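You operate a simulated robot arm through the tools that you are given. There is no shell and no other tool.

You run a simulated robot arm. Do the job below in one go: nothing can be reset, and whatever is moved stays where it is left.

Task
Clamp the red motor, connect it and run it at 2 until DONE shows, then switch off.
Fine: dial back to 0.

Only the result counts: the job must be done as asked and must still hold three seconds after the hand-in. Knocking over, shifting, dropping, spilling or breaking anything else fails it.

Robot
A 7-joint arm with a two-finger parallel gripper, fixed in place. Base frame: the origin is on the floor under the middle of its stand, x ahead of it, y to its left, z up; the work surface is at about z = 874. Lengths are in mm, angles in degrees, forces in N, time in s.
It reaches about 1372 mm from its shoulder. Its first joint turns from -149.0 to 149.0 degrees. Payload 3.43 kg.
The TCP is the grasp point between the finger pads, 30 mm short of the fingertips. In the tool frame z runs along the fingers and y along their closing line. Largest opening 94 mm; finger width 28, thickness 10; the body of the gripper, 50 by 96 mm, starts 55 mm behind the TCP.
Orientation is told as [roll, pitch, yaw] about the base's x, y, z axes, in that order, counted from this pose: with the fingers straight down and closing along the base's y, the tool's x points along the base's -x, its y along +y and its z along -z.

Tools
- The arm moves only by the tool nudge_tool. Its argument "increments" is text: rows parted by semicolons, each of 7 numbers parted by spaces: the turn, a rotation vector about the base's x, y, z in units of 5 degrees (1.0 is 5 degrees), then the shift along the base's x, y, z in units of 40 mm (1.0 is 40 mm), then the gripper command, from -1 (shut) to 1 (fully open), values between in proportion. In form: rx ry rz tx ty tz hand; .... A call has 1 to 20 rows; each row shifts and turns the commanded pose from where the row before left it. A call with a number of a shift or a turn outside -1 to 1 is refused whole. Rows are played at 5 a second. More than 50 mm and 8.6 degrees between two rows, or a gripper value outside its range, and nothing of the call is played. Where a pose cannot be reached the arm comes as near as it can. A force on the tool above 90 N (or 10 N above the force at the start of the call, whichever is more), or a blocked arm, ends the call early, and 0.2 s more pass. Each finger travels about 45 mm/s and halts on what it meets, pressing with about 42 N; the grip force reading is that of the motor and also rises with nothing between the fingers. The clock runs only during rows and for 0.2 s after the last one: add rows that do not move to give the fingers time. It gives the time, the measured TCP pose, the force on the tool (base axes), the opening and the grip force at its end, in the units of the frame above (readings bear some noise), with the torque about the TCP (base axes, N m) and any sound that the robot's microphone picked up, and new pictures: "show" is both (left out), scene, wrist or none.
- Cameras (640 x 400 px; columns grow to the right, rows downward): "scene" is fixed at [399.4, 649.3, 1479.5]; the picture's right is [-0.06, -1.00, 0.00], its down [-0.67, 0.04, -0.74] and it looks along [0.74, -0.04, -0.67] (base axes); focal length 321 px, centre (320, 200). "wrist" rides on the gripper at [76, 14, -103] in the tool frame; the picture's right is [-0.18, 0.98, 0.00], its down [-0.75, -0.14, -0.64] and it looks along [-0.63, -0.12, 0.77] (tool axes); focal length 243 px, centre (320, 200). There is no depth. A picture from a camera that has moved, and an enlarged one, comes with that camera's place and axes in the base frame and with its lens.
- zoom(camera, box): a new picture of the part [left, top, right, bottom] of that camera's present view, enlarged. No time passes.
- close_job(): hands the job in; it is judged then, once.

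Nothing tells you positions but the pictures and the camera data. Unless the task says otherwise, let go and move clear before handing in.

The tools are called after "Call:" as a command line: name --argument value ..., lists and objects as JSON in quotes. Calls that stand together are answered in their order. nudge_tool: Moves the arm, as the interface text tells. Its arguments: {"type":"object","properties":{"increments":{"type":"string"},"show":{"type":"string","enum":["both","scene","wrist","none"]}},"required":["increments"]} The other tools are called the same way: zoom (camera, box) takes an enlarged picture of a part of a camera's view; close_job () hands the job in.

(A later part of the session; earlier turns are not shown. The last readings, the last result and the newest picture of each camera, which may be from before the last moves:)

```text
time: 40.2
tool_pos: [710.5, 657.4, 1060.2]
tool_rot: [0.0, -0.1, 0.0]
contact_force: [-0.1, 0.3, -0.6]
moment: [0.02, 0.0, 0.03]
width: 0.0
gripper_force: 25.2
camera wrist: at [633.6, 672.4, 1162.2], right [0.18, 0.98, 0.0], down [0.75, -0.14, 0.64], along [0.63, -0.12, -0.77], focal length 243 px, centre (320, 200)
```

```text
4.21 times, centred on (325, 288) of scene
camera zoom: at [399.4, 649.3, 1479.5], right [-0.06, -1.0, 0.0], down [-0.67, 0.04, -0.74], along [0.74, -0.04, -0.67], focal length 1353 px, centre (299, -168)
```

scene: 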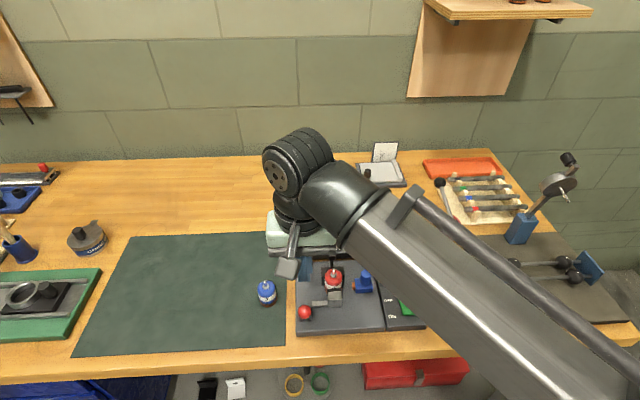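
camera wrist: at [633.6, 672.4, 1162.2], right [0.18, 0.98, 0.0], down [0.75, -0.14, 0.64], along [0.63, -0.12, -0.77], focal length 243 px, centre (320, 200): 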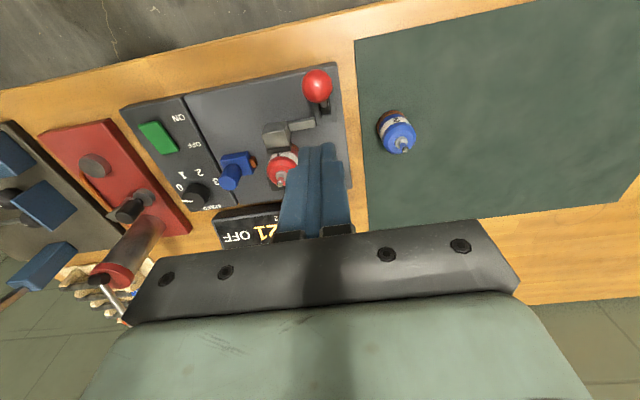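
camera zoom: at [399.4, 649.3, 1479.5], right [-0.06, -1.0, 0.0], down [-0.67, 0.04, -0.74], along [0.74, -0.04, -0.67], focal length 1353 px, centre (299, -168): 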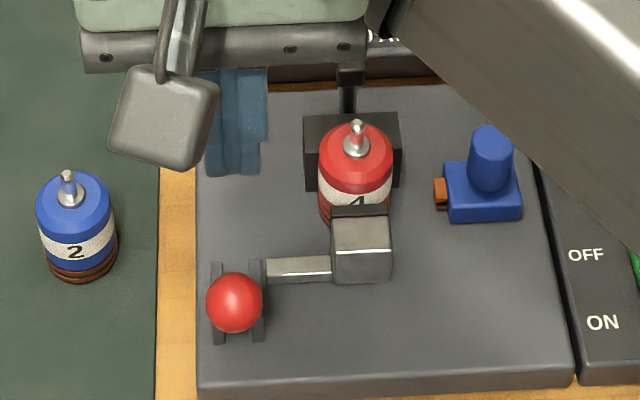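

Vision now puts the ball at (685, 659.5, 967), mirror-symmetric to its start about the pivot x ≈ 723, so it is probably at or near the closed end. I will give it a gentle confirming push.

Call:
nudge_tool --increments "0 0 0 0.1 0.04 -0.6 -1; 0 0 0 0 0 -0.6 -1; 0 0 0 0 0 -0.55 -1; 0 0 0 0 0 0 -1" --show "both"

Call:
nudge_tool --increments "0 0 0 -0.1 0 0 -1; 0 0 0 0 0 0 -1" --show "none"

Call:
nudge_tool --increments "0 0 0 -0.05 0 0 -1; 0 0 0 0 0 0 -1" --show "none"

```text
time: 41.2
tool_pos: [716.3, 657.4, 989.6]
tool_rot: [0.0, -0.1, 0.0]
contact_force: [-0.3, 0.1, 0.1]
moment: [0.02, -0.01, 0.0]
width: 0.0
gripper_force: 33.0
camera wrist: at [638.3, 673.6, 1091.4], right [0.18, 0.98, 0.0], down [0.75, -0.14, 0.64], along [0.63, -0.12, -0.77], focal length 243 px, centre (320, 200)
```

scene: 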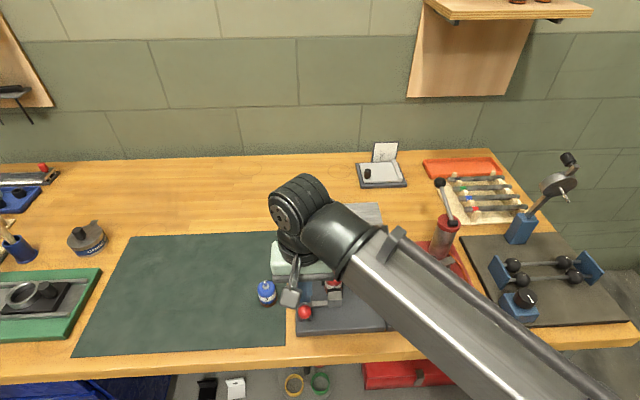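
wrist: 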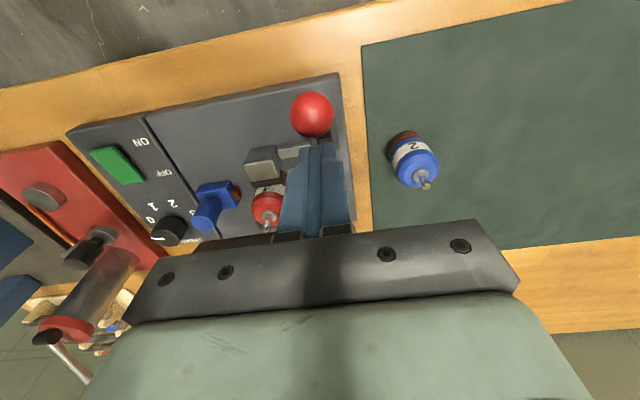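

```text
time: 41.8
tool_pos: [711.6, 658.2, 989.4]
tool_rot: [0.0, 0.0, 0.0]
contact_force: [3.4, 1.1, -0.5]
moment: [0.05, -0.1, -0.05]
width: 0.1
gripper_force: 32.6
```

```text
time: 42.4
tool_pos: [711.5, 659.4, 989.9]
tool_rot: [0.0, -0.2, -0.2]
contact_force: [19.4, -0.7, 0.0]
moment: [-0.01, -0.54, -0.03]
width: 0.0
gripper_force: 33.5
```

Contact is made, at about 19 N. I will keep pushing slightly to see whether the lever still moves.

Call:
nudge_tool --increments "0 0 0 -0.05 0 0 -1; 0 0 0 0 0 0 -1" --show "none"

Call:
nudge_tool --increments "0 0 0 -0.05 0 -0.02 -1; 0 0 0 0 0 0 -1" --show "none"

Call:
nudge_tool --increments "0 0 0 -0.05 0 -0.02 -1; 0 0 0 0 0 0 -1" --show "both"

```text
time: 43.0
tool_pos: [709.8, 659.1, 989.3]
tool_rot: [0.0, -0.4, -0.1]
contact_force: [35.9, 0.7, 0.8]
moment: [-0.02, -0.93, -0.05]
width: 0.0
gripper_force: 33.1
```

```text
time: 43.6
tool_pos: [709.2, 659.4, 989.0]
tool_rot: [0.0, -0.7, -0.2]
contact_force: [49.6, -0.1, 13.3]
moment: [-0.1, -1.17, -0.04]
width: 0.0
gripper_force: 32.9
```

```text
time: 44.2
tool_pos: [709.7, 659.0, 988.9]
tool_rot: [0.0, -1.0, -0.2]
contact_force: [63.1, 1.5, 24.6]
moment: [-0.13, -1.32, -0.09]
width: 0.0
gripper_force: 33.4
camera wrist: at [630.4, 673.8, 1089.6], right [0.19, 0.98, 0.01], down [0.74, -0.15, 0.66], along [0.64, -0.12, -0.76], focal length 243 px, centre (320, 200)
```

scene: 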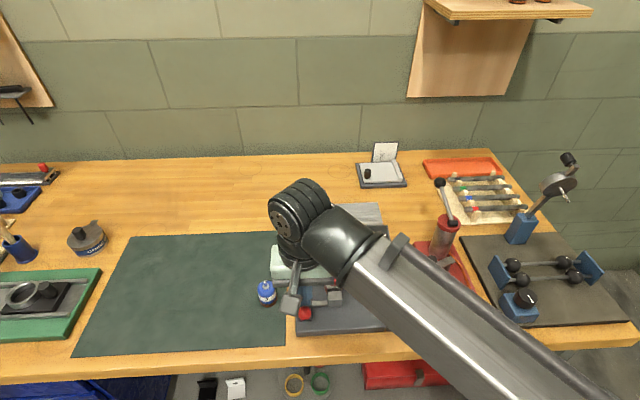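
wrist: 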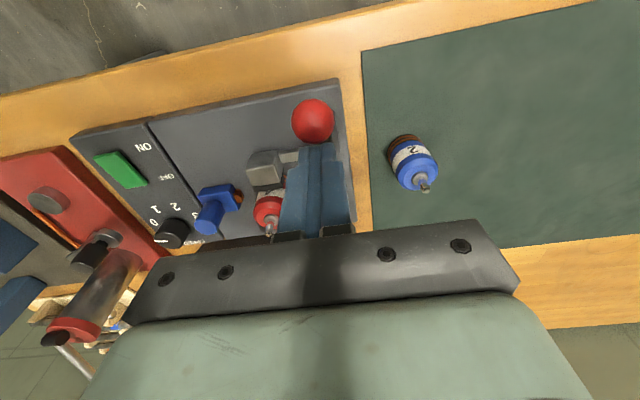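

The lever does not move even at 63 N, so the clamp is firmly closed. I will back off and rise to view the connector.

Call:
nudge_tool --increments "0 0 0 0.2 0 0.01 -1; 0 0 0 0.2 0 0.03 -1; 0 0 0 0 0 0.5 -1; 0 0 0 0 -0.5 0.8 -1; 0 0 0 -0.3 -0.8 0.3 -0.5; 0 0 0 -0.3 -0.8 0 0; 0 0 0 0 -0.8 0 0; 0 0 0 0 0 0 0" --show "both"

Call:
zoom --camera "wrist" --box '[230, 40, 430, 190]'

Call:
zoom --camera "scene" --box '[290, 240, 390, 335]'

```text
time: 46.0
tool_pos: [694.8, 541.8, 1052.4]
tool_rot: [0.0, 0.1, 0.1]
contact_force: [0.8, -0.6, 0.0]
moment: [0.04, -0.04, -0.01]
width: 47.1
gripper_force: 0.0
camera wrist: at [617.7, 557.5, 1154.6], right [0.18, 0.98, 0.0], down [0.75, -0.14, 0.64], along [0.63, -0.12, -0.77], focal length 243 px, centre (320, 200)
```

scene: 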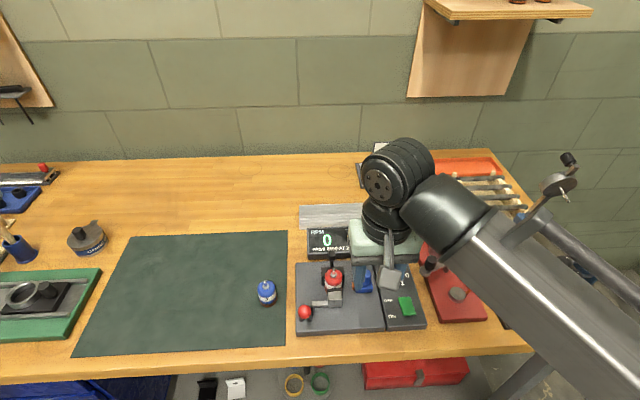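
wrist: 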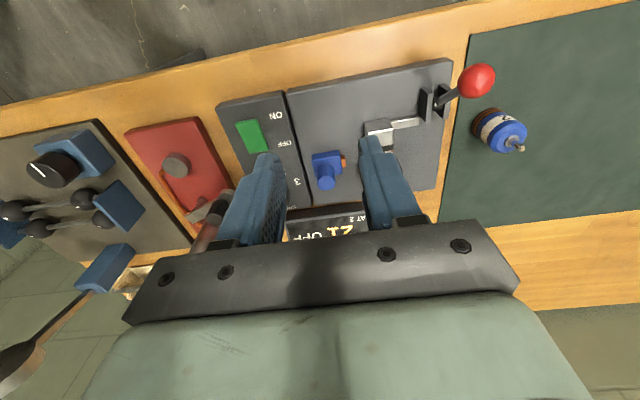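

```text
2.67 times, centred on (330, 115) of wrist
camera zoom: at [617.7, 557.5, 1154.6], right [0.18, 0.98, 0.0], down [0.75, -0.14, 0.64], along [0.63, -0.12, -0.77], focal length 647 px, centre (293, 427)
```

zoom: 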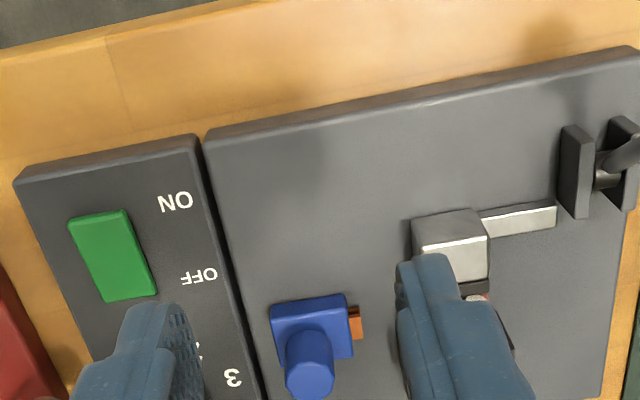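

```text
4.21 times, centred on (340, 288) of scene
camera zoom: at [399.4, 649.3, 1479.5], right [-0.06, -1.0, 0.0], down [-0.67, 0.04, -0.74], along [0.74, -0.04, -0.67], focal length 1353 px, centre (236, -168)
```

zoom: 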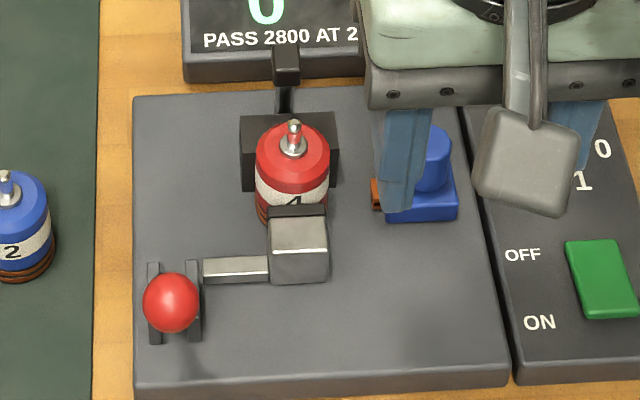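

Now the connector: the blue knob is at about (778, 535) with its top near z 930, and its copper tip points at the motor. I will close the fingers, come down on the knob's −y side, and push it toward +y.

Call:
nudge_tool --increments "0 0 0 0.7 -0.3 0 -0.5; 0 0 0 0.7 -0.3 0 -1; 0 0 0 0.68 -0.3 0 -1; 0 0 0 0 0 -0.8 -1; 0 0 0 0 0 -0.8 -1; 0 0 0 0 0 0 -1" --show "both"

Call:
zoom --camera "wrist" --box '[250, 60, 410, 200]'

Call:
zoom --camera "scene" --box '[310, 220, 430, 335]'

```text
time: 47.4
tool_pos: [777.8, 508.2, 990.3]
tool_rot: [-0.1, 0.1, 0.0]
contact_force: [0.3, 0.6, -0.7]
moment: [0.03, -0.02, 0.01]
width: 0.0
gripper_force: 32.6
camera wrist: at [701.0, 522.7, 1091.8], right [0.18, 0.98, 0.0], down [0.75, -0.14, 0.64], along [0.63, -0.12, -0.77], focal length 243 px, centre (320, 200)
```

scene: 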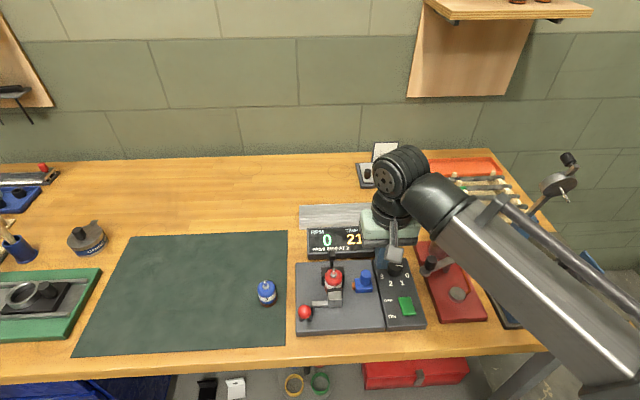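
wrist: 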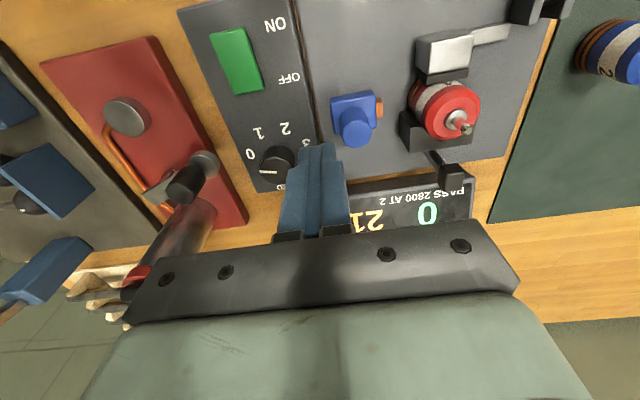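

```text
2.86 times, centred on (330, 130) of wrist
camera zoom: at [701.0, 522.7, 1091.8], right [0.18, 0.98, 0.0], down [0.75, -0.14, 0.64], along [0.63, -0.12, -0.77], focal length 693 px, centre (291, 400)
```

zoom: 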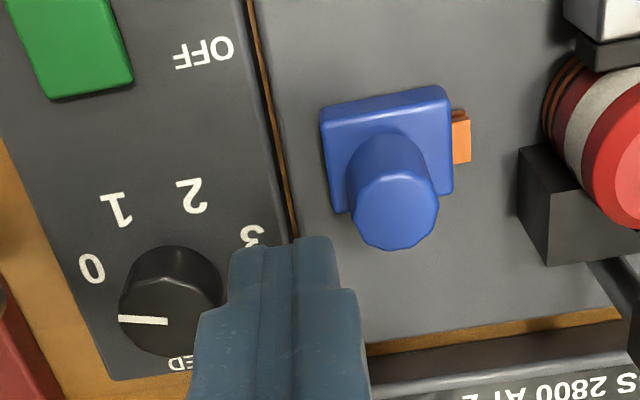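

```text
3.48 times, centred on (370, 278) of scene
camera zoom: at [399.4, 649.3, 1479.5], right [-0.06, -1.0, 0.0], down [-0.67, 0.04, -0.74], along [0.74, -0.04, -0.67], focal length 1118 px, centre (146, -70)
```

zoom: 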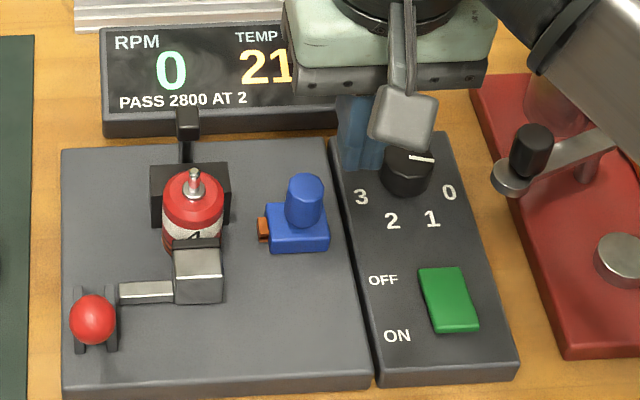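

The knob centre is confirmed at (779, 534.5), with about 21 mm of travel to the motor. I will lower the closed fingers beside it.

Call:
nudge_tool --increments "0 0 0 0.02 -0.12 0 -1; 0 0 0 0 0 -0.65 -1; 0 0 0 0 0 -0.6 -1; 0 0 0 0 0 0 -1" --show "both"

Call:
zoom --camera "wrist" --box '[250, 80, 430, 220]'

Call:
zoom --camera "scene" --box '[320, 230, 410, 315]'

```text
time: 48.4
tool_pos: [779.6, 503.6, 939.2]
tool_rot: [0.0, 0.0, -0.1]
contact_force: [-0.9, -0.1, 0.2]
moment: [0.02, -0.03, 0.0]
width: 0.0
gripper_force: 32.4
camera wrist: at [702.1, 517.0, 1041.5], right [0.18, 0.98, 0.0], down [0.75, -0.14, 0.64], along [0.63, -0.12, -0.77], focal length 243 px, centre (320, 200)
```

scene: 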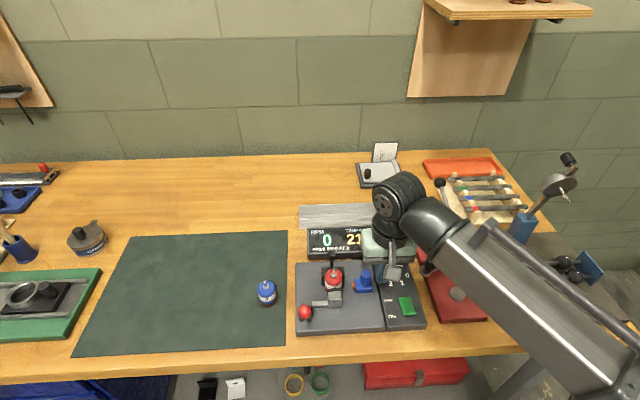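
wrist: 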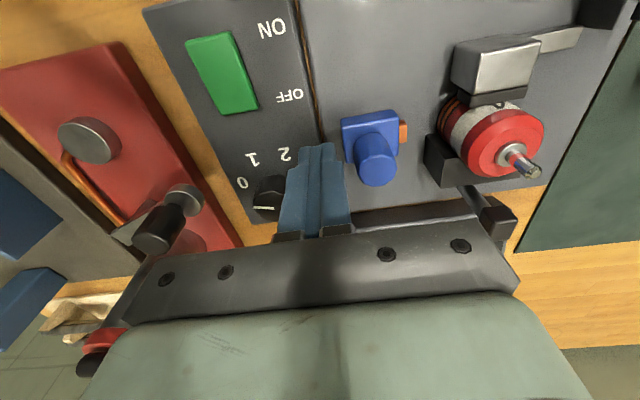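

```text
2.86 times, centred on (340, 150) of wrist
camera zoom: at [702.1, 517.0, 1041.5], right [0.18, 0.98, 0.0], down [0.75, -0.14, 0.64], along [0.63, -0.12, -0.77], focal length 693 px, centre (263, 343)
```

zoom: 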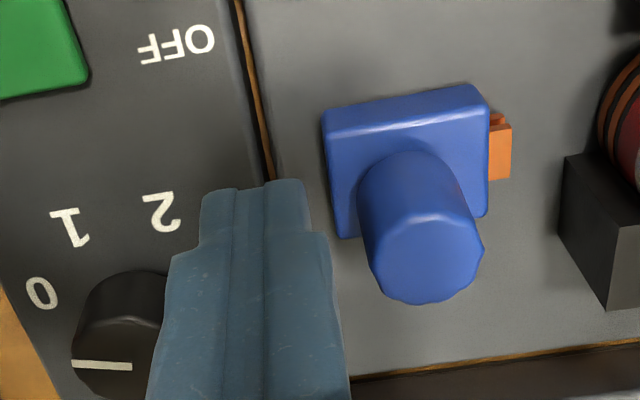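

```text
4.71 times, centred on (365, 272) of scene
camera zoom: at [399.4, 649.3, 1479.5], right [-0.06, -1.0, 0.0], down [-0.67, 0.04, -0.74], along [0.74, -0.04, -0.67], focal length 1513 px, centre (108, -141)
```

zoom: 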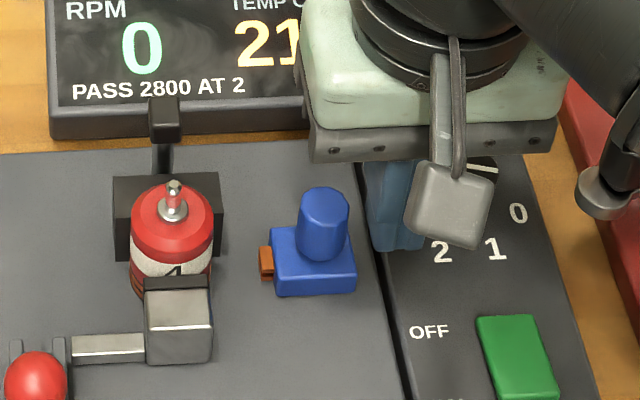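

The fingers are alongside the knob. I will now push toward +y in small steps.

Call:
nudge_tool --increments "0 0 0 0 0.12 0 -1; 0 0 0 0 0.12 0 -1; 0 0 0 0 0.1 0 -1; 0 0 0 0 0 0 -1" --show "none"

Call:
nudge_tool --increments "0 0 0 0 0.1 0 -1; 0 0 0 0 0.1 0 -1; 0 0 0 0 0 0 -1" --show "both"

Call:
zoom --camera "wrist" --box '[250, 80, 430, 220]'

```text
time: 49.4
tool_pos: [778.6, 516.3, 939.2]
tool_rot: [0.0, 0.0, 0.0]
contact_force: [0.7, -2.5, -1.3]
moment: [-0.05, -0.04, -0.01]
width: 0.2
gripper_force: 32.5
```

```text
time: 50.2
tool_pos: [778.1, 524.8, 939.1]
tool_rot: [0.0, 0.0, 0.0]
contact_force: [-0.4, 0.4, -0.5]
moment: [0.01, 0.01, -0.05]
width: 0.1
gripper_force: 32.9
camera wrist: at [702.2, 539.7, 1041.2], right [0.18, 0.98, 0.0], down [0.75, -0.14, 0.64], along [0.63, -0.12, -0.77], focal length 243 px, centre (320, 200)
```

scene: 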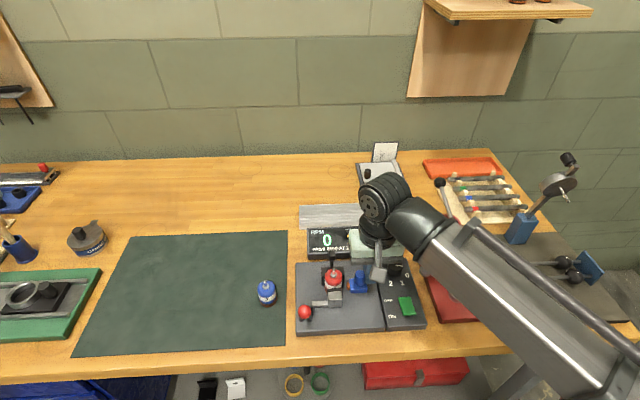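
wrist: 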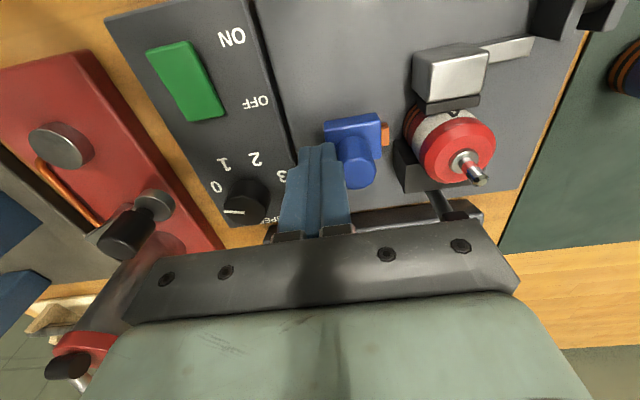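

```text
2.86 times, centred on (340, 150) of wrist
camera zoom: at [702.2, 539.7, 1041.2], right [0.18, 0.98, 0.0], down [0.75, -0.14, 0.64], along [0.63, -0.12, -0.77], focal length 693 px, centre (263, 343)
```

zoom: 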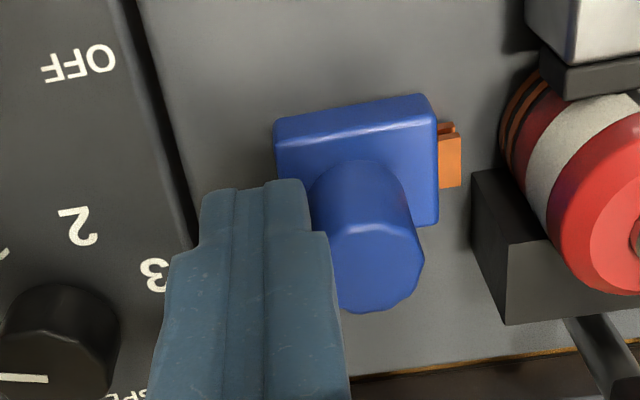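

The connector slides easily. I will continue toward the motor and watch for a contact force.

Call:
nudge_tool --increments "0 0 0 0 0.1 0 -1; 0 0 0 0 0.05 0 -1; 0 0 0 0 0 0 -1" --show "none"

Call:
nudge_tool --increments "0 0 0 0 0.05 0 -1; 0 0 0 0 0 0 -1" --show "none"

Call:
nudge_tool --increments "0 0 0 0 0.05 0 -1; 0 0 0 0 0 0 -1" --show "both"

Call:
zoom --camera "wrist" --box '[250, 80, 430, 220]'

```text
time: 51.0
tool_pos: [779.1, 532.0, 939.2]
tool_rot: [0.0, -0.1, 0.0]
contact_force: [0.9, -0.1, -0.3]
moment: [-0.02, 0.03, 0.01]
width: 0.0
gripper_force: 33.3
```

```text
time: 51.6
tool_pos: [779.6, 532.8, 940.6]
tool_rot: [0.0, 0.0, -0.1]
contact_force: [0.2, 0.4, 0.1]
moment: [0.0, -0.02, 0.03]
width: 0.3
gripper_force: 33.2
```

```text
time: 52.2
tool_pos: [778.4, 535.2, 941.5]
tool_rot: [0.0, 0.1, 0.0]
contact_force: [-0.3, 0.2, 1.3]
moment: [0.04, 0.02, 0.01]
width: 0.0
gripper_force: 33.0
camera wrist: at [702.6, 550.0, 1042.3], right [0.18, 0.98, 0.0], down [0.75, -0.14, 0.64], along [0.63, -0.12, -0.77], focal length 243 px, centre (320, 200)
```

scene: 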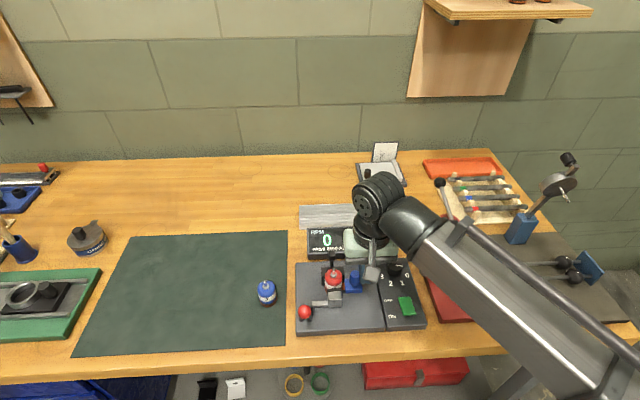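
wrist: 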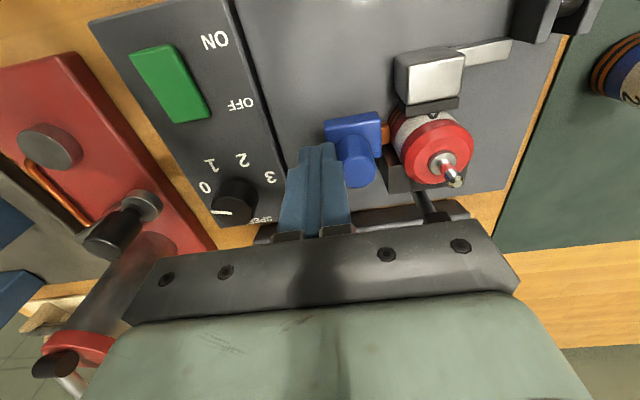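

```text
2.86 times, centred on (340, 150) of wrist
camera zoom: at [702.6, 550.0, 1042.3], right [0.18, 0.98, 0.0], down [0.75, -0.14, 0.64], along [0.63, -0.12, -0.77], focal length 693 px, centre (263, 343)
```

zoom: 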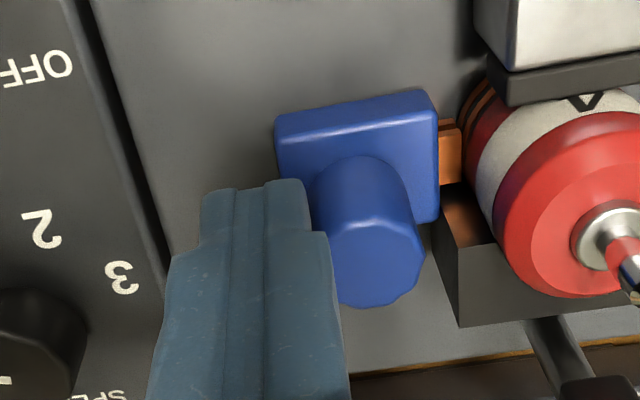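

The copper tip is just reaching the motor. I will take a few more small steps until I feel resistance.

Call:
nudge_tool --increments "0 0 0 0 0.04 0 -1; 0 0 0 0 0 0 -1" --show "none"

Call:
nudge_tool --increments "0 0 0 0 0.04 0 -1; 0 0 0 0 0 0 -1" --show "none"

Call:
nudge_tool --increments "0 0 0 0 0.04 0 -1; 0 0 0 0 0 0 -1" --show "both"

Call:
zoom --camera "wrist" --box '[250, 80, 430, 220]'

```text
time: 52.8
tool_pos: [779.5, 536.2, 940.9]
tool_rot: [0.0, 0.1, 0.0]
contact_force: [0.2, -3.9, 1.1]
moment: [-0.1, 0.0, -0.02]
width: 0.3
gripper_force: 33.2
```

```text
time: 53.4
tool_pos: [778.9, 536.2, 939.7]
tool_rot: [-0.1, 0.0, 0.0]
contact_force: [0.5, -9.4, 1.1]
moment: [-0.19, -0.02, -0.01]
width: 0.0
gripper_force: 32.8
```

```text
time: 54.0
tool_pos: [779.4, 536.5, 941.0]
tool_rot: [-0.1, -0.1, 0.0]
contact_force: [0.5, -22.4, 0.8]
moment: [-0.4, 0.0, -0.02]
width: 0.0
gripper_force: 33.0
camera wrist: at [702.2, 552.3, 1042.0], right [0.19, 0.98, 0.0], down [0.75, -0.14, 0.64], along [0.63, -0.12, -0.77], focal length 243 px, centre (320, 200)
```

scene: 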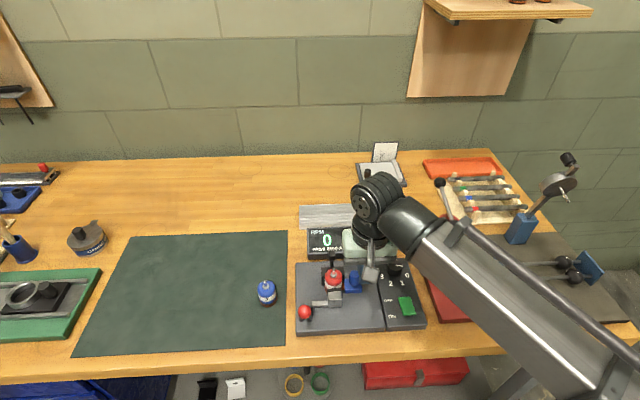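
wrist: 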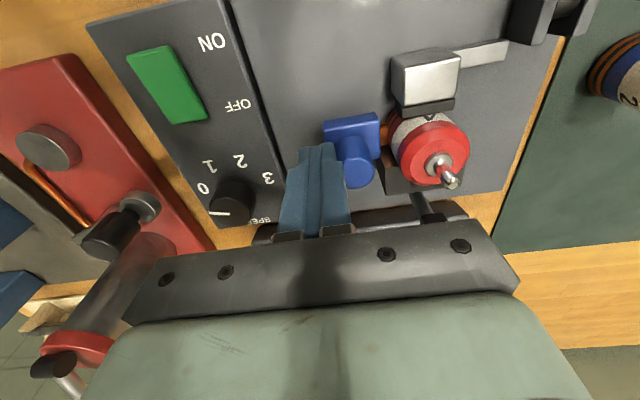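

```text
2.86 times, centred on (340, 150) of wrist
camera zoom: at [702.2, 552.3, 1042.0], right [0.19, 0.98, 0.0], down [0.75, -0.14, 0.64], along [0.63, -0.12, -0.77], focal length 693 px, centre (263, 343)
```

zoom: 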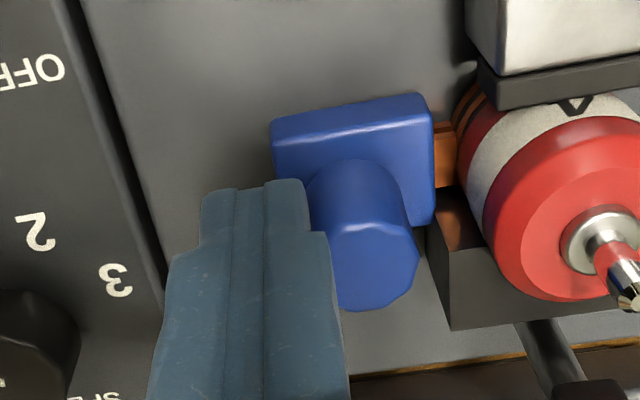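

The connector has stopped against the motor with 22 N of resistance. I will press slightly more to seat it, then back off and rise.

Call:
nudge_tool --increments "0 0 0 0 0.04 0 -1; 0 0 0 0 0 0 -1" --show "none"

Call:
nudge_tool --increments "0 0 0 0 -0.15 0 -1; 0 0 0 0 -0.3 0 -1; 0 0 0 0 -0.3 0 -1; 0 0 0 0 0 0.6 -1; 0 0 0 -0.3 -0.2 0.8 -1; 0 0 0 -0.4 -0.3 0.6 -1; 0 0 0 0 0 0 -1" --show "both"

Call:
zoom --camera "wrist" --box '[200, 20, 440, 180]'

Call:
zoom --camera "scene" --box '[300, 225, 430, 335]'

```text
time: 54.6
tool_pos: [779.9, 539.0, 940.5]
tool_rot: [-0.3, 0.1, 0.0]
contact_force: [-1.0, -33.3, -2.0]
moment: [-0.58, 0.02, 0.01]
width: 0.0
gripper_force: 32.7
```

```text
time: 56.2
tool_pos: [752.4, 492.9, 1018.4]
tool_rot: [0.0, 0.0, 0.0]
contact_force: [-0.2, 0.2, 0.0]
moment: [-0.04, 0.01, 0.01]
width: 0.3
gripper_force: 33.4
camera wrist: at [674.1, 507.4, 1121.0], right [0.18, 0.98, 0.0], down [0.75, -0.14, 0.64], along [0.63, -0.12, -0.77], focal length 243 px, centre (320, 200)
```

scene: 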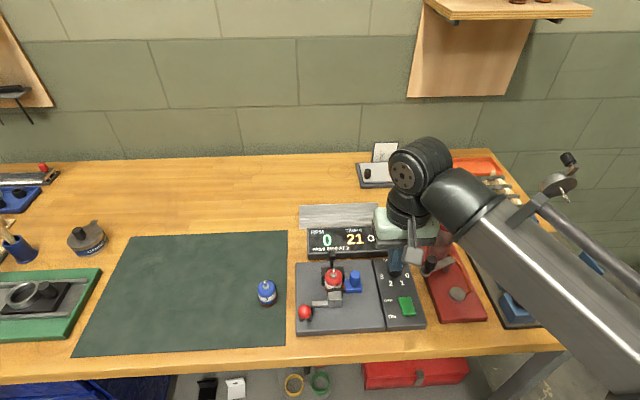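
wrist: 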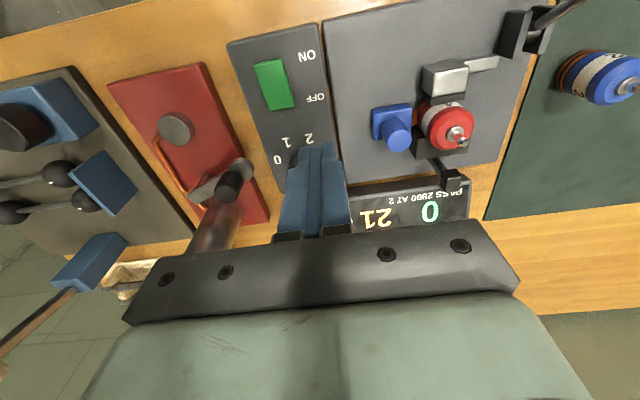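

```text
2.50 times, centred on (320, 100) of wrist
camera zoom: at [674.1, 507.4, 1121.0], right [0.18, 0.98, 0.0], down [0.75, -0.14, 0.64], along [0.63, -0.12, -0.77], focal length 606 px, centre (320, 450)
```

zoom: 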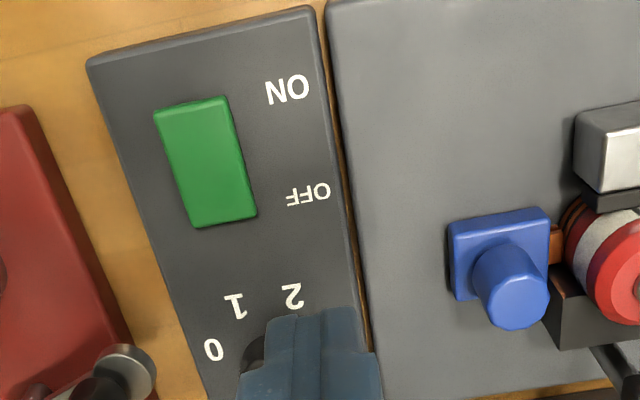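

```text
3.64 times, centred on (365, 280) of scene
camera zoom: at [399.4, 649.3, 1479.5], right [-0.06, -1.0, 0.0], down [-0.67, 0.04, -0.74], along [0.74, -0.04, -0.67], focal length 1169 px, centre (156, -91)
```

zoom: 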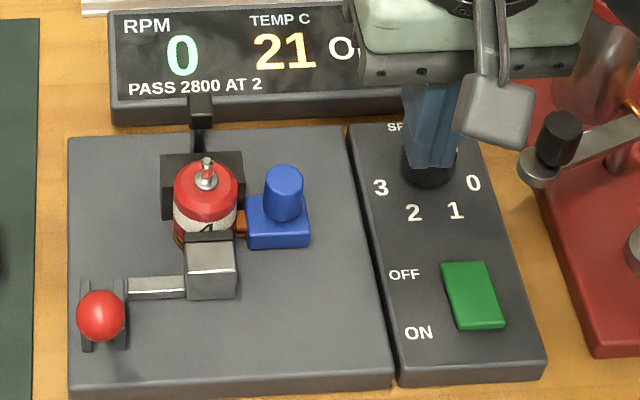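

The connector stays in contact with the motor. The switch is at about (728, 456), spanning x 710–750. I will zoom in on the switch and the dial.

Call:
zoom --camera "scene" --box '[370, 250, 430, 330]'

Call:
zoom --camera "wrist" --box '[225, 30, 345, 130]'

Call:
zoom --camera "scene" --box '[390, 285, 425, 325]'

```text
5.00 times, centred on (400, 290) of scene
camera zoom: at [399.4, 649.3, 1479.5], right [-0.06, -1.0, 0.0], down [-0.67, 0.04, -0.74], along [0.74, -0.04, -0.67], focal length 1607 px, centre (-80, -250)
```

zoom: 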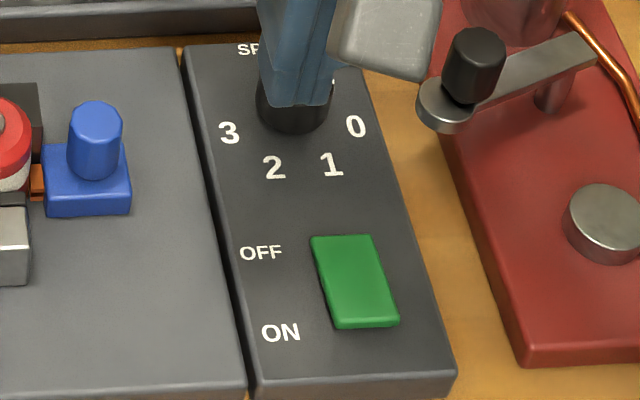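

```text
4.00 times, centred on (285, 80) of wrist
camera zoom: at [674.1, 507.4, 1121.0], right [0.18, 0.98, 0.0], down [0.75, -0.14, 0.64], along [0.63, -0.12, -0.77], focal length 970 px, centre (460, 680)
```

zoom: 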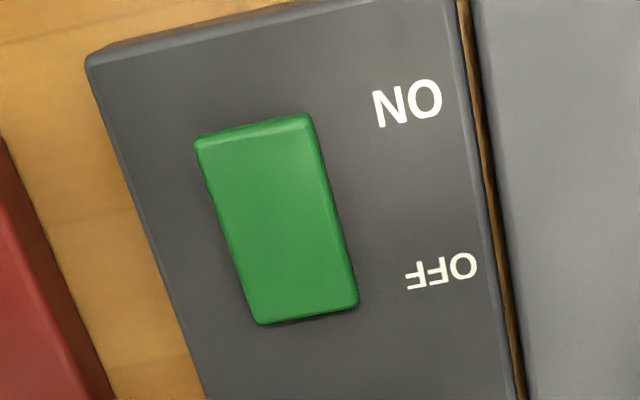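

```text
10.00 times, centred on (408, 305) of scene
camera zoom: at [399.4, 649.3, 1479.5], right [-0.06, -1.0, 0.0], down [-0.67, 0.04, -0.74], along [0.74, -0.04, -0.67], focal length 3214 px, centre (-555, -850)
```

zoom: 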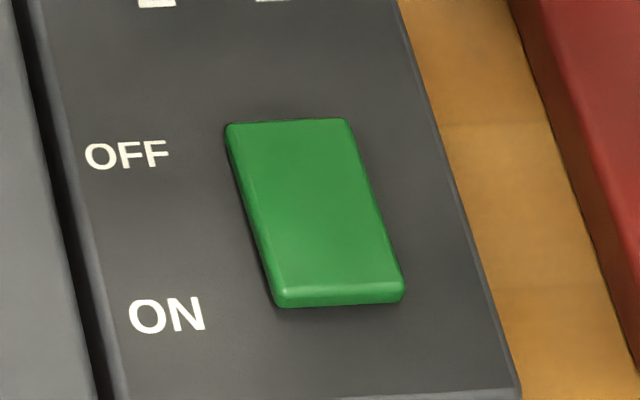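

The ON end of the rocker (−x side) is raised, so that end must be pressed to switch on. The dial is at about (811, 462.5) with its top near z 914, and 0→2 is about 97–100° clockwise from above. I will set the dial first with power off, starting by moving above it and pre-rotating the tool by +50°.

Call:
nudge_tool --increments "0 0 0 0.73 -0.38 0 -0.5; 0 0 0 0.73 -0.38 0 0.28; 0 0 1 0 0 0 0.28; 0 0 1 0 0 0 0.28; 0 0 1 0 0 0 0.28; 0 0 1 0 0 0 0.28; 0 0 1 0 0 0 0.28; 0 0 1 0 0 0 0.28; 0 0 1 0 0 0 0.28; 0 0 1 0 0 0 0.28; 0 0 1 0 0 0 0.28; 0 0 1 0 0 0 0.28; 0 0 0 0 0 0 0.28" --show "both"

Call:
zoom --camera "wrist" --box '[220, 60, 420, 220]'

```text
time: 59.0
tool_pos: [808.8, 461.9, 1020.2]
tool_rot: [0.1, -0.1, 50.0]
contact_force: [-0.1, -0.1, -1.0]
moment: [0.01, 0.0, 0.01]
width: 60.0
gripper_force: 0.0
camera wrist: at [748.4, 412.1, 1121.6], right [-0.64, 0.77, 0.0], down [0.59, 0.49, 0.64], along [0.5, 0.41, -0.77], focal length 243 px, centre (320, 200)
```

scene: 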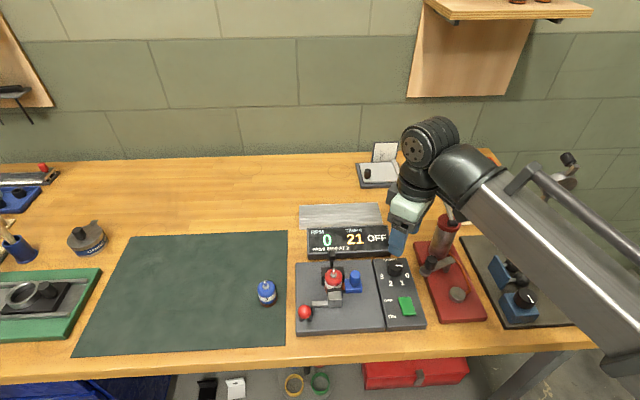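
wrist: 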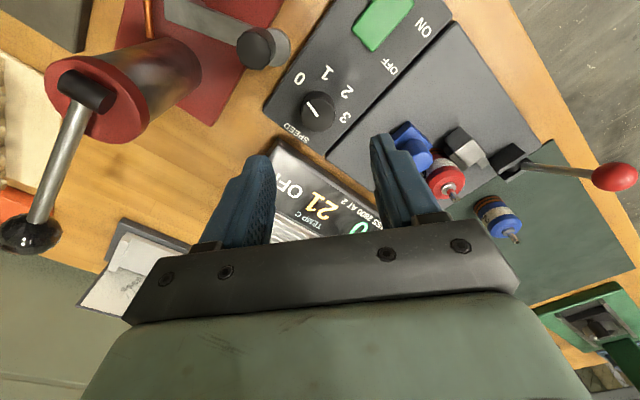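

```text
2.50 times, centred on (320, 140) of wrist
camera zoom: at [748.4, 412.1, 1121.6], right [-0.64, 0.77, 0.0], down [0.59, 0.49, 0.64], along [0.5, 0.41, -0.77], focal length 606 px, centre (320, 350)
```

zoom: 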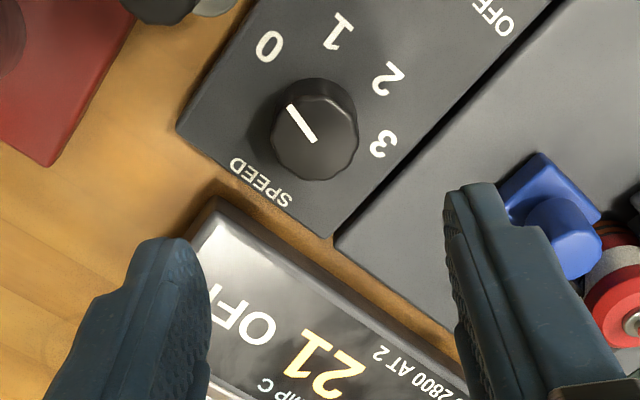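

The dial centre sits at about +3 mm in x and +1 mm in y from the TCP, and its pointer is at 0. I will correct, descend partway and re-measure.

Call:
nudge_tool --increments "0 0 0 0.08 0.02 -0.5 0.28; 0 0 0 0 0 -0.5 0.28; 0 0 0 0 0 -0.5 0.28; 0 0 0 0 0 0 0.28" --show "both"

Call:
zoom --camera "wrist" --box '[240, 80, 400, 220]'

Call:
zoom --camera "scene" --box '[350, 205, 450, 305]'

```text
time: 60.0
tool_pos: [814.0, 462.7, 959.6]
tool_rot: [-0.1, -0.1, 50.0]
contact_force: [0.0, 0.2, 0.3]
moment: [0.01, -0.02, -0.04]
width: 60.2
gripper_force: 0.1
camera wrist: at [752.6, 413.7, 1061.3], right [-0.63, 0.77, 0.0], down [0.59, 0.49, 0.64], along [0.5, 0.41, -0.77], focal length 243 px, centre (320, 200)
```

scene: 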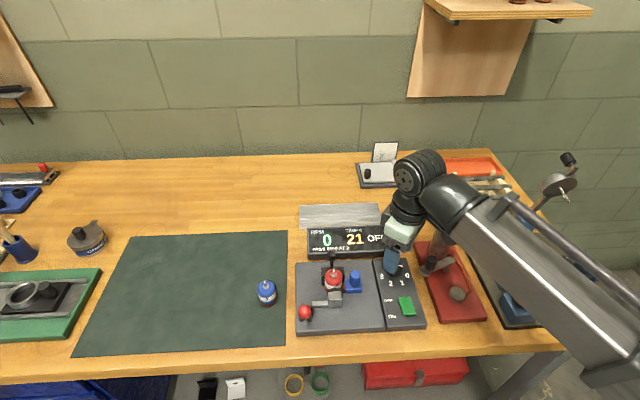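
wrist: 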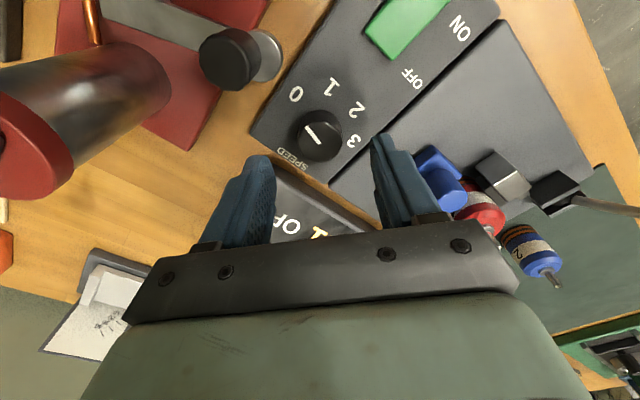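

```text
2.86 times, centred on (320, 150) of wrist
camera zoom: at [752.6, 413.7, 1061.3], right [-0.63, 0.77, 0.0], down [0.59, 0.49, 0.64], along [0.5, 0.41, -0.77], focal length 693 px, centre (320, 343)
```

zoom: 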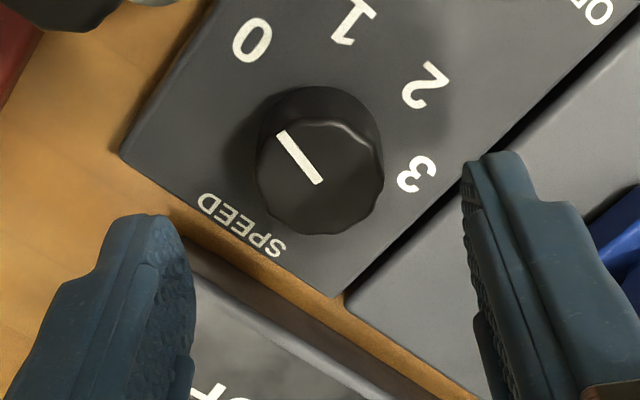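

```text
4.00 times, centred on (400, 255) of scene
camera zoom: at [399.4, 649.3, 1479.5], right [-0.06, -1.0, 0.0], down [-0.67, 0.04, -0.74], along [0.74, -0.04, -0.67], focal length 1286 px, centre (0, -20)
```

zoom: 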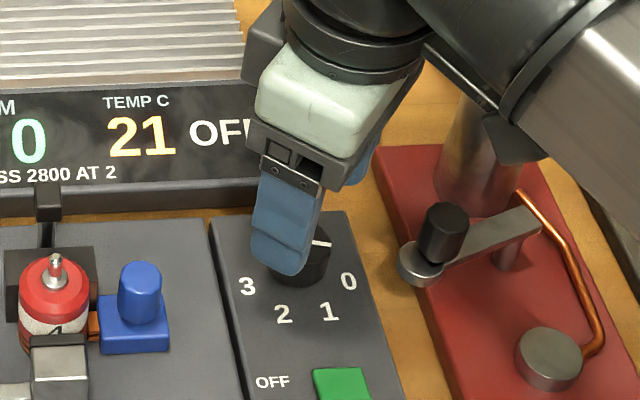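

The pointer is clearly at 0. I will make a small centring correction and descend around the knob.

Call:
nudge_tool --increments "0 0 0 0.035 0.03 -0.5 0.28; 0 0 0 0 0 -0.45 0.28; 0 0 0 0 0 0 0.28" --show "both"

Call:
zoom --camera "wrist" --box '[220, 90, 420, 240]'

Call:
zoom --camera "scene" --box '[350, 220, 440, 310]'

```text
time: 60.8
tool_pos: [814.9, 463.0, 921.1]
tool_rot: [0.0, 0.1, 50.1]
contact_force: [0.5, 0.6, -0.4]
moment: [0.02, 0.01, 0.01]
width: 60.1
gripper_force: 0.1
camera wrist: at [753.7, 414.1, 1023.0], right [-0.63, 0.77, 0.0], down [0.59, 0.49, 0.64], along [0.5, 0.41, -0.77], focal length 243 px, centre (320, 200)
```

scene: 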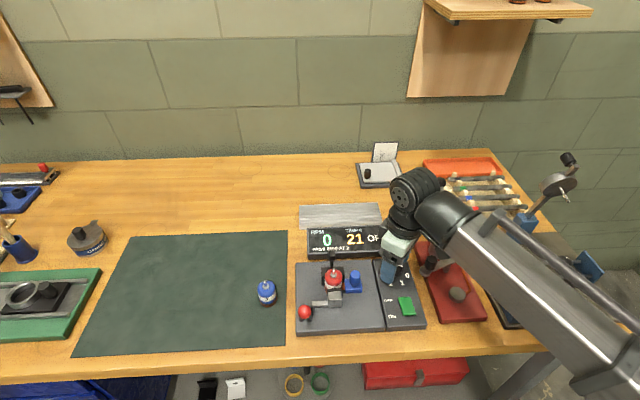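
wrist: 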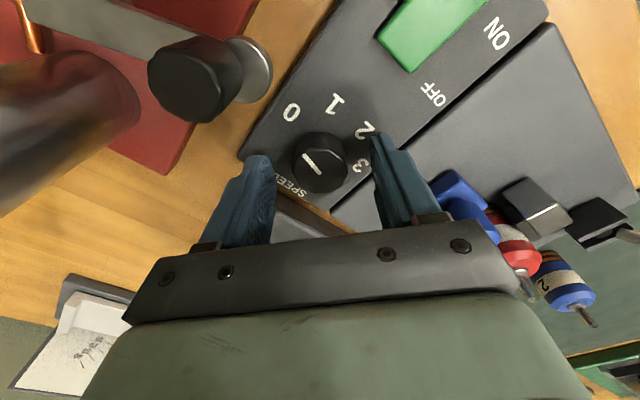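

```text
2.67 times, centred on (320, 165) of wrist
camera zoom: at [753.7, 414.1, 1023.0], right [-0.63, 0.77, 0.0], down [0.59, 0.49, 0.64], along [0.5, 0.41, -0.77], focal length 647 px, centre (320, 293)
```

zoom: 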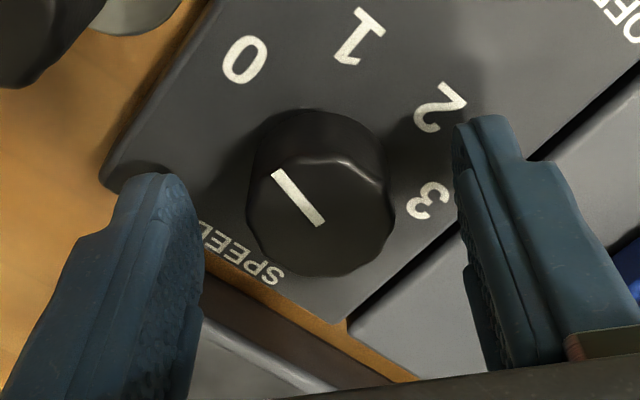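

```text
4.44 times, centred on (395, 265) of scene
camera zoom: at [399.4, 649.3, 1479.5], right [-0.06, -1.0, 0.0], down [-0.67, 0.04, -0.74], along [0.74, -0.04, -0.67], focal length 1429 px, centre (-13, -89)
```

zoom: 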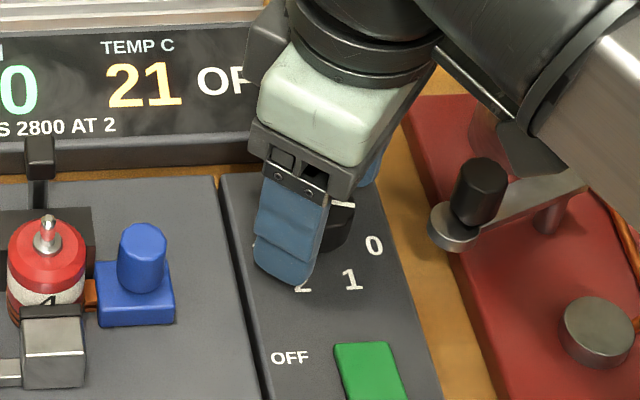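

The knob is centred between the fingers (offset under 1 mm). I will close on it and read the forces.

Call:
nudge_tool --increments "0 0 0 0 0 -0.04 0; 0 0 0 0 0 0 -0.2; 0 0 0 0 0 0 -0.4; 0 0 0 0 0 0 -0.6; 0 0 0 0 0 0 -0.7; 0 0 0 0 0 0 -0.7" --show "wrist"

Call:
zoom --camera "wrist" --box '[220, 90, 420, 240]'

```text
time: 62.2
tool_pos: [813.9, 463.1, 919.8]
tool_rot: [0.0, 0.0, 50.1]
contact_force: [-4.7, 3.4, -1.3]
moment: [0.17, 0.01, -0.02]
width: 31.6
gripper_force: 44.3
camera wrist: at [753.4, 414.3, 1021.2], right [-0.63, 0.77, 0.0], down [0.59, 0.49, 0.64], along [0.5, 0.41, -0.77], focal length 243 px, centre (320, 200)
```

wrist: 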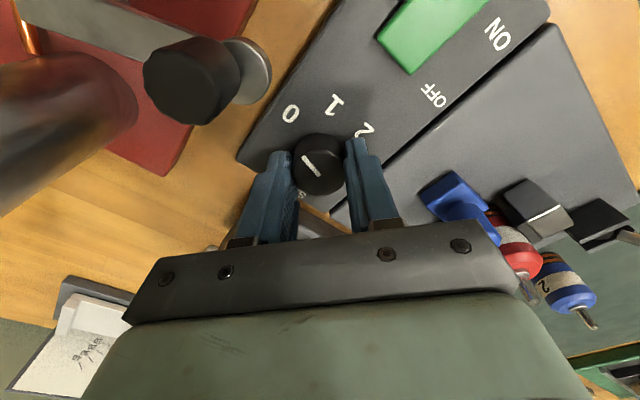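

```text
2.67 times, centred on (320, 165) of wrist
camera zoom: at [753.4, 414.3, 1021.2], right [-0.63, 0.77, 0.0], down [0.59, 0.49, 0.64], along [0.5, 0.41, -0.77], focal length 647 px, centre (320, 293)
```

zoom: 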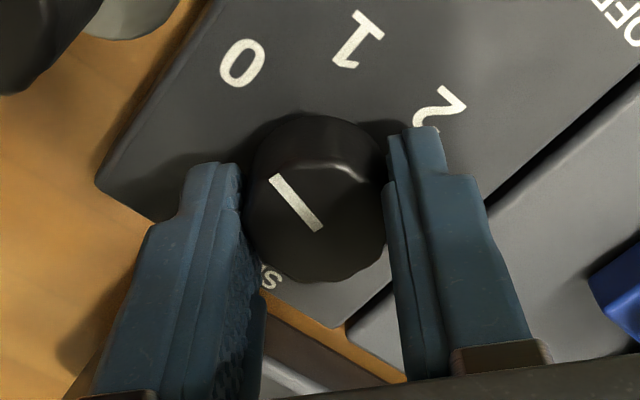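

The knob is gripped (31.6 mm) with negligible side load. I will rotate −20° first and check that the pointer follows.

Call:
nudge_tool --increments "0 0 -1 0 0 0 -0.7; 0 0 -1 0 0 0 -0.7; 0 0 -1 0 0 0 -0.7; 0 0 -1 0 0 0 -0.7; 0 0 0 0 0 0 -0.7" --show "wrist"

Call:
zoom --camera "wrist" --box '[220, 90, 420, 240]'

```text
time: 63.4
tool_pos: [814.9, 460.8, 920.6]
tool_rot: [-0.1, -0.1, 29.9]
contact_force: [-4.5, 3.7, -18.7]
moment: [0.73, -0.85, 0.01]
width: 31.5
gripper_force: 45.2
camera wrist: at [740.5, 437.6, 1021.3], right [-0.33, 0.94, 0.0], down [0.72, 0.25, 0.64], along [0.61, 0.21, -0.77], focal length 243 px, centre (320, 200)
```

wrist: 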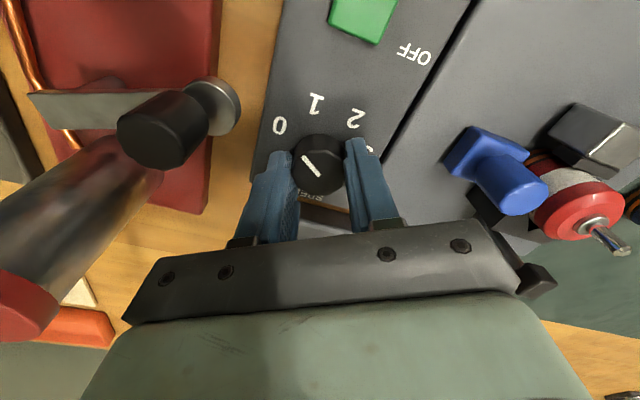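

```text
2.67 times, centred on (320, 165) of wrist
camera zoom: at [740.5, 437.6, 1021.3], right [-0.33, 0.94, 0.0], down [0.72, 0.25, 0.64], along [0.61, 0.21, -0.77], focal length 647 px, centre (320, 293)
```

zoom: 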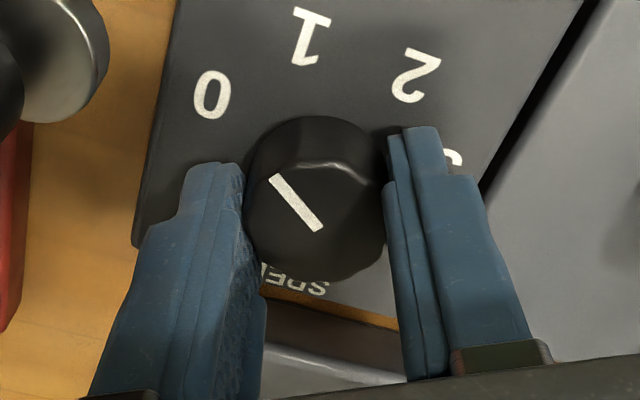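

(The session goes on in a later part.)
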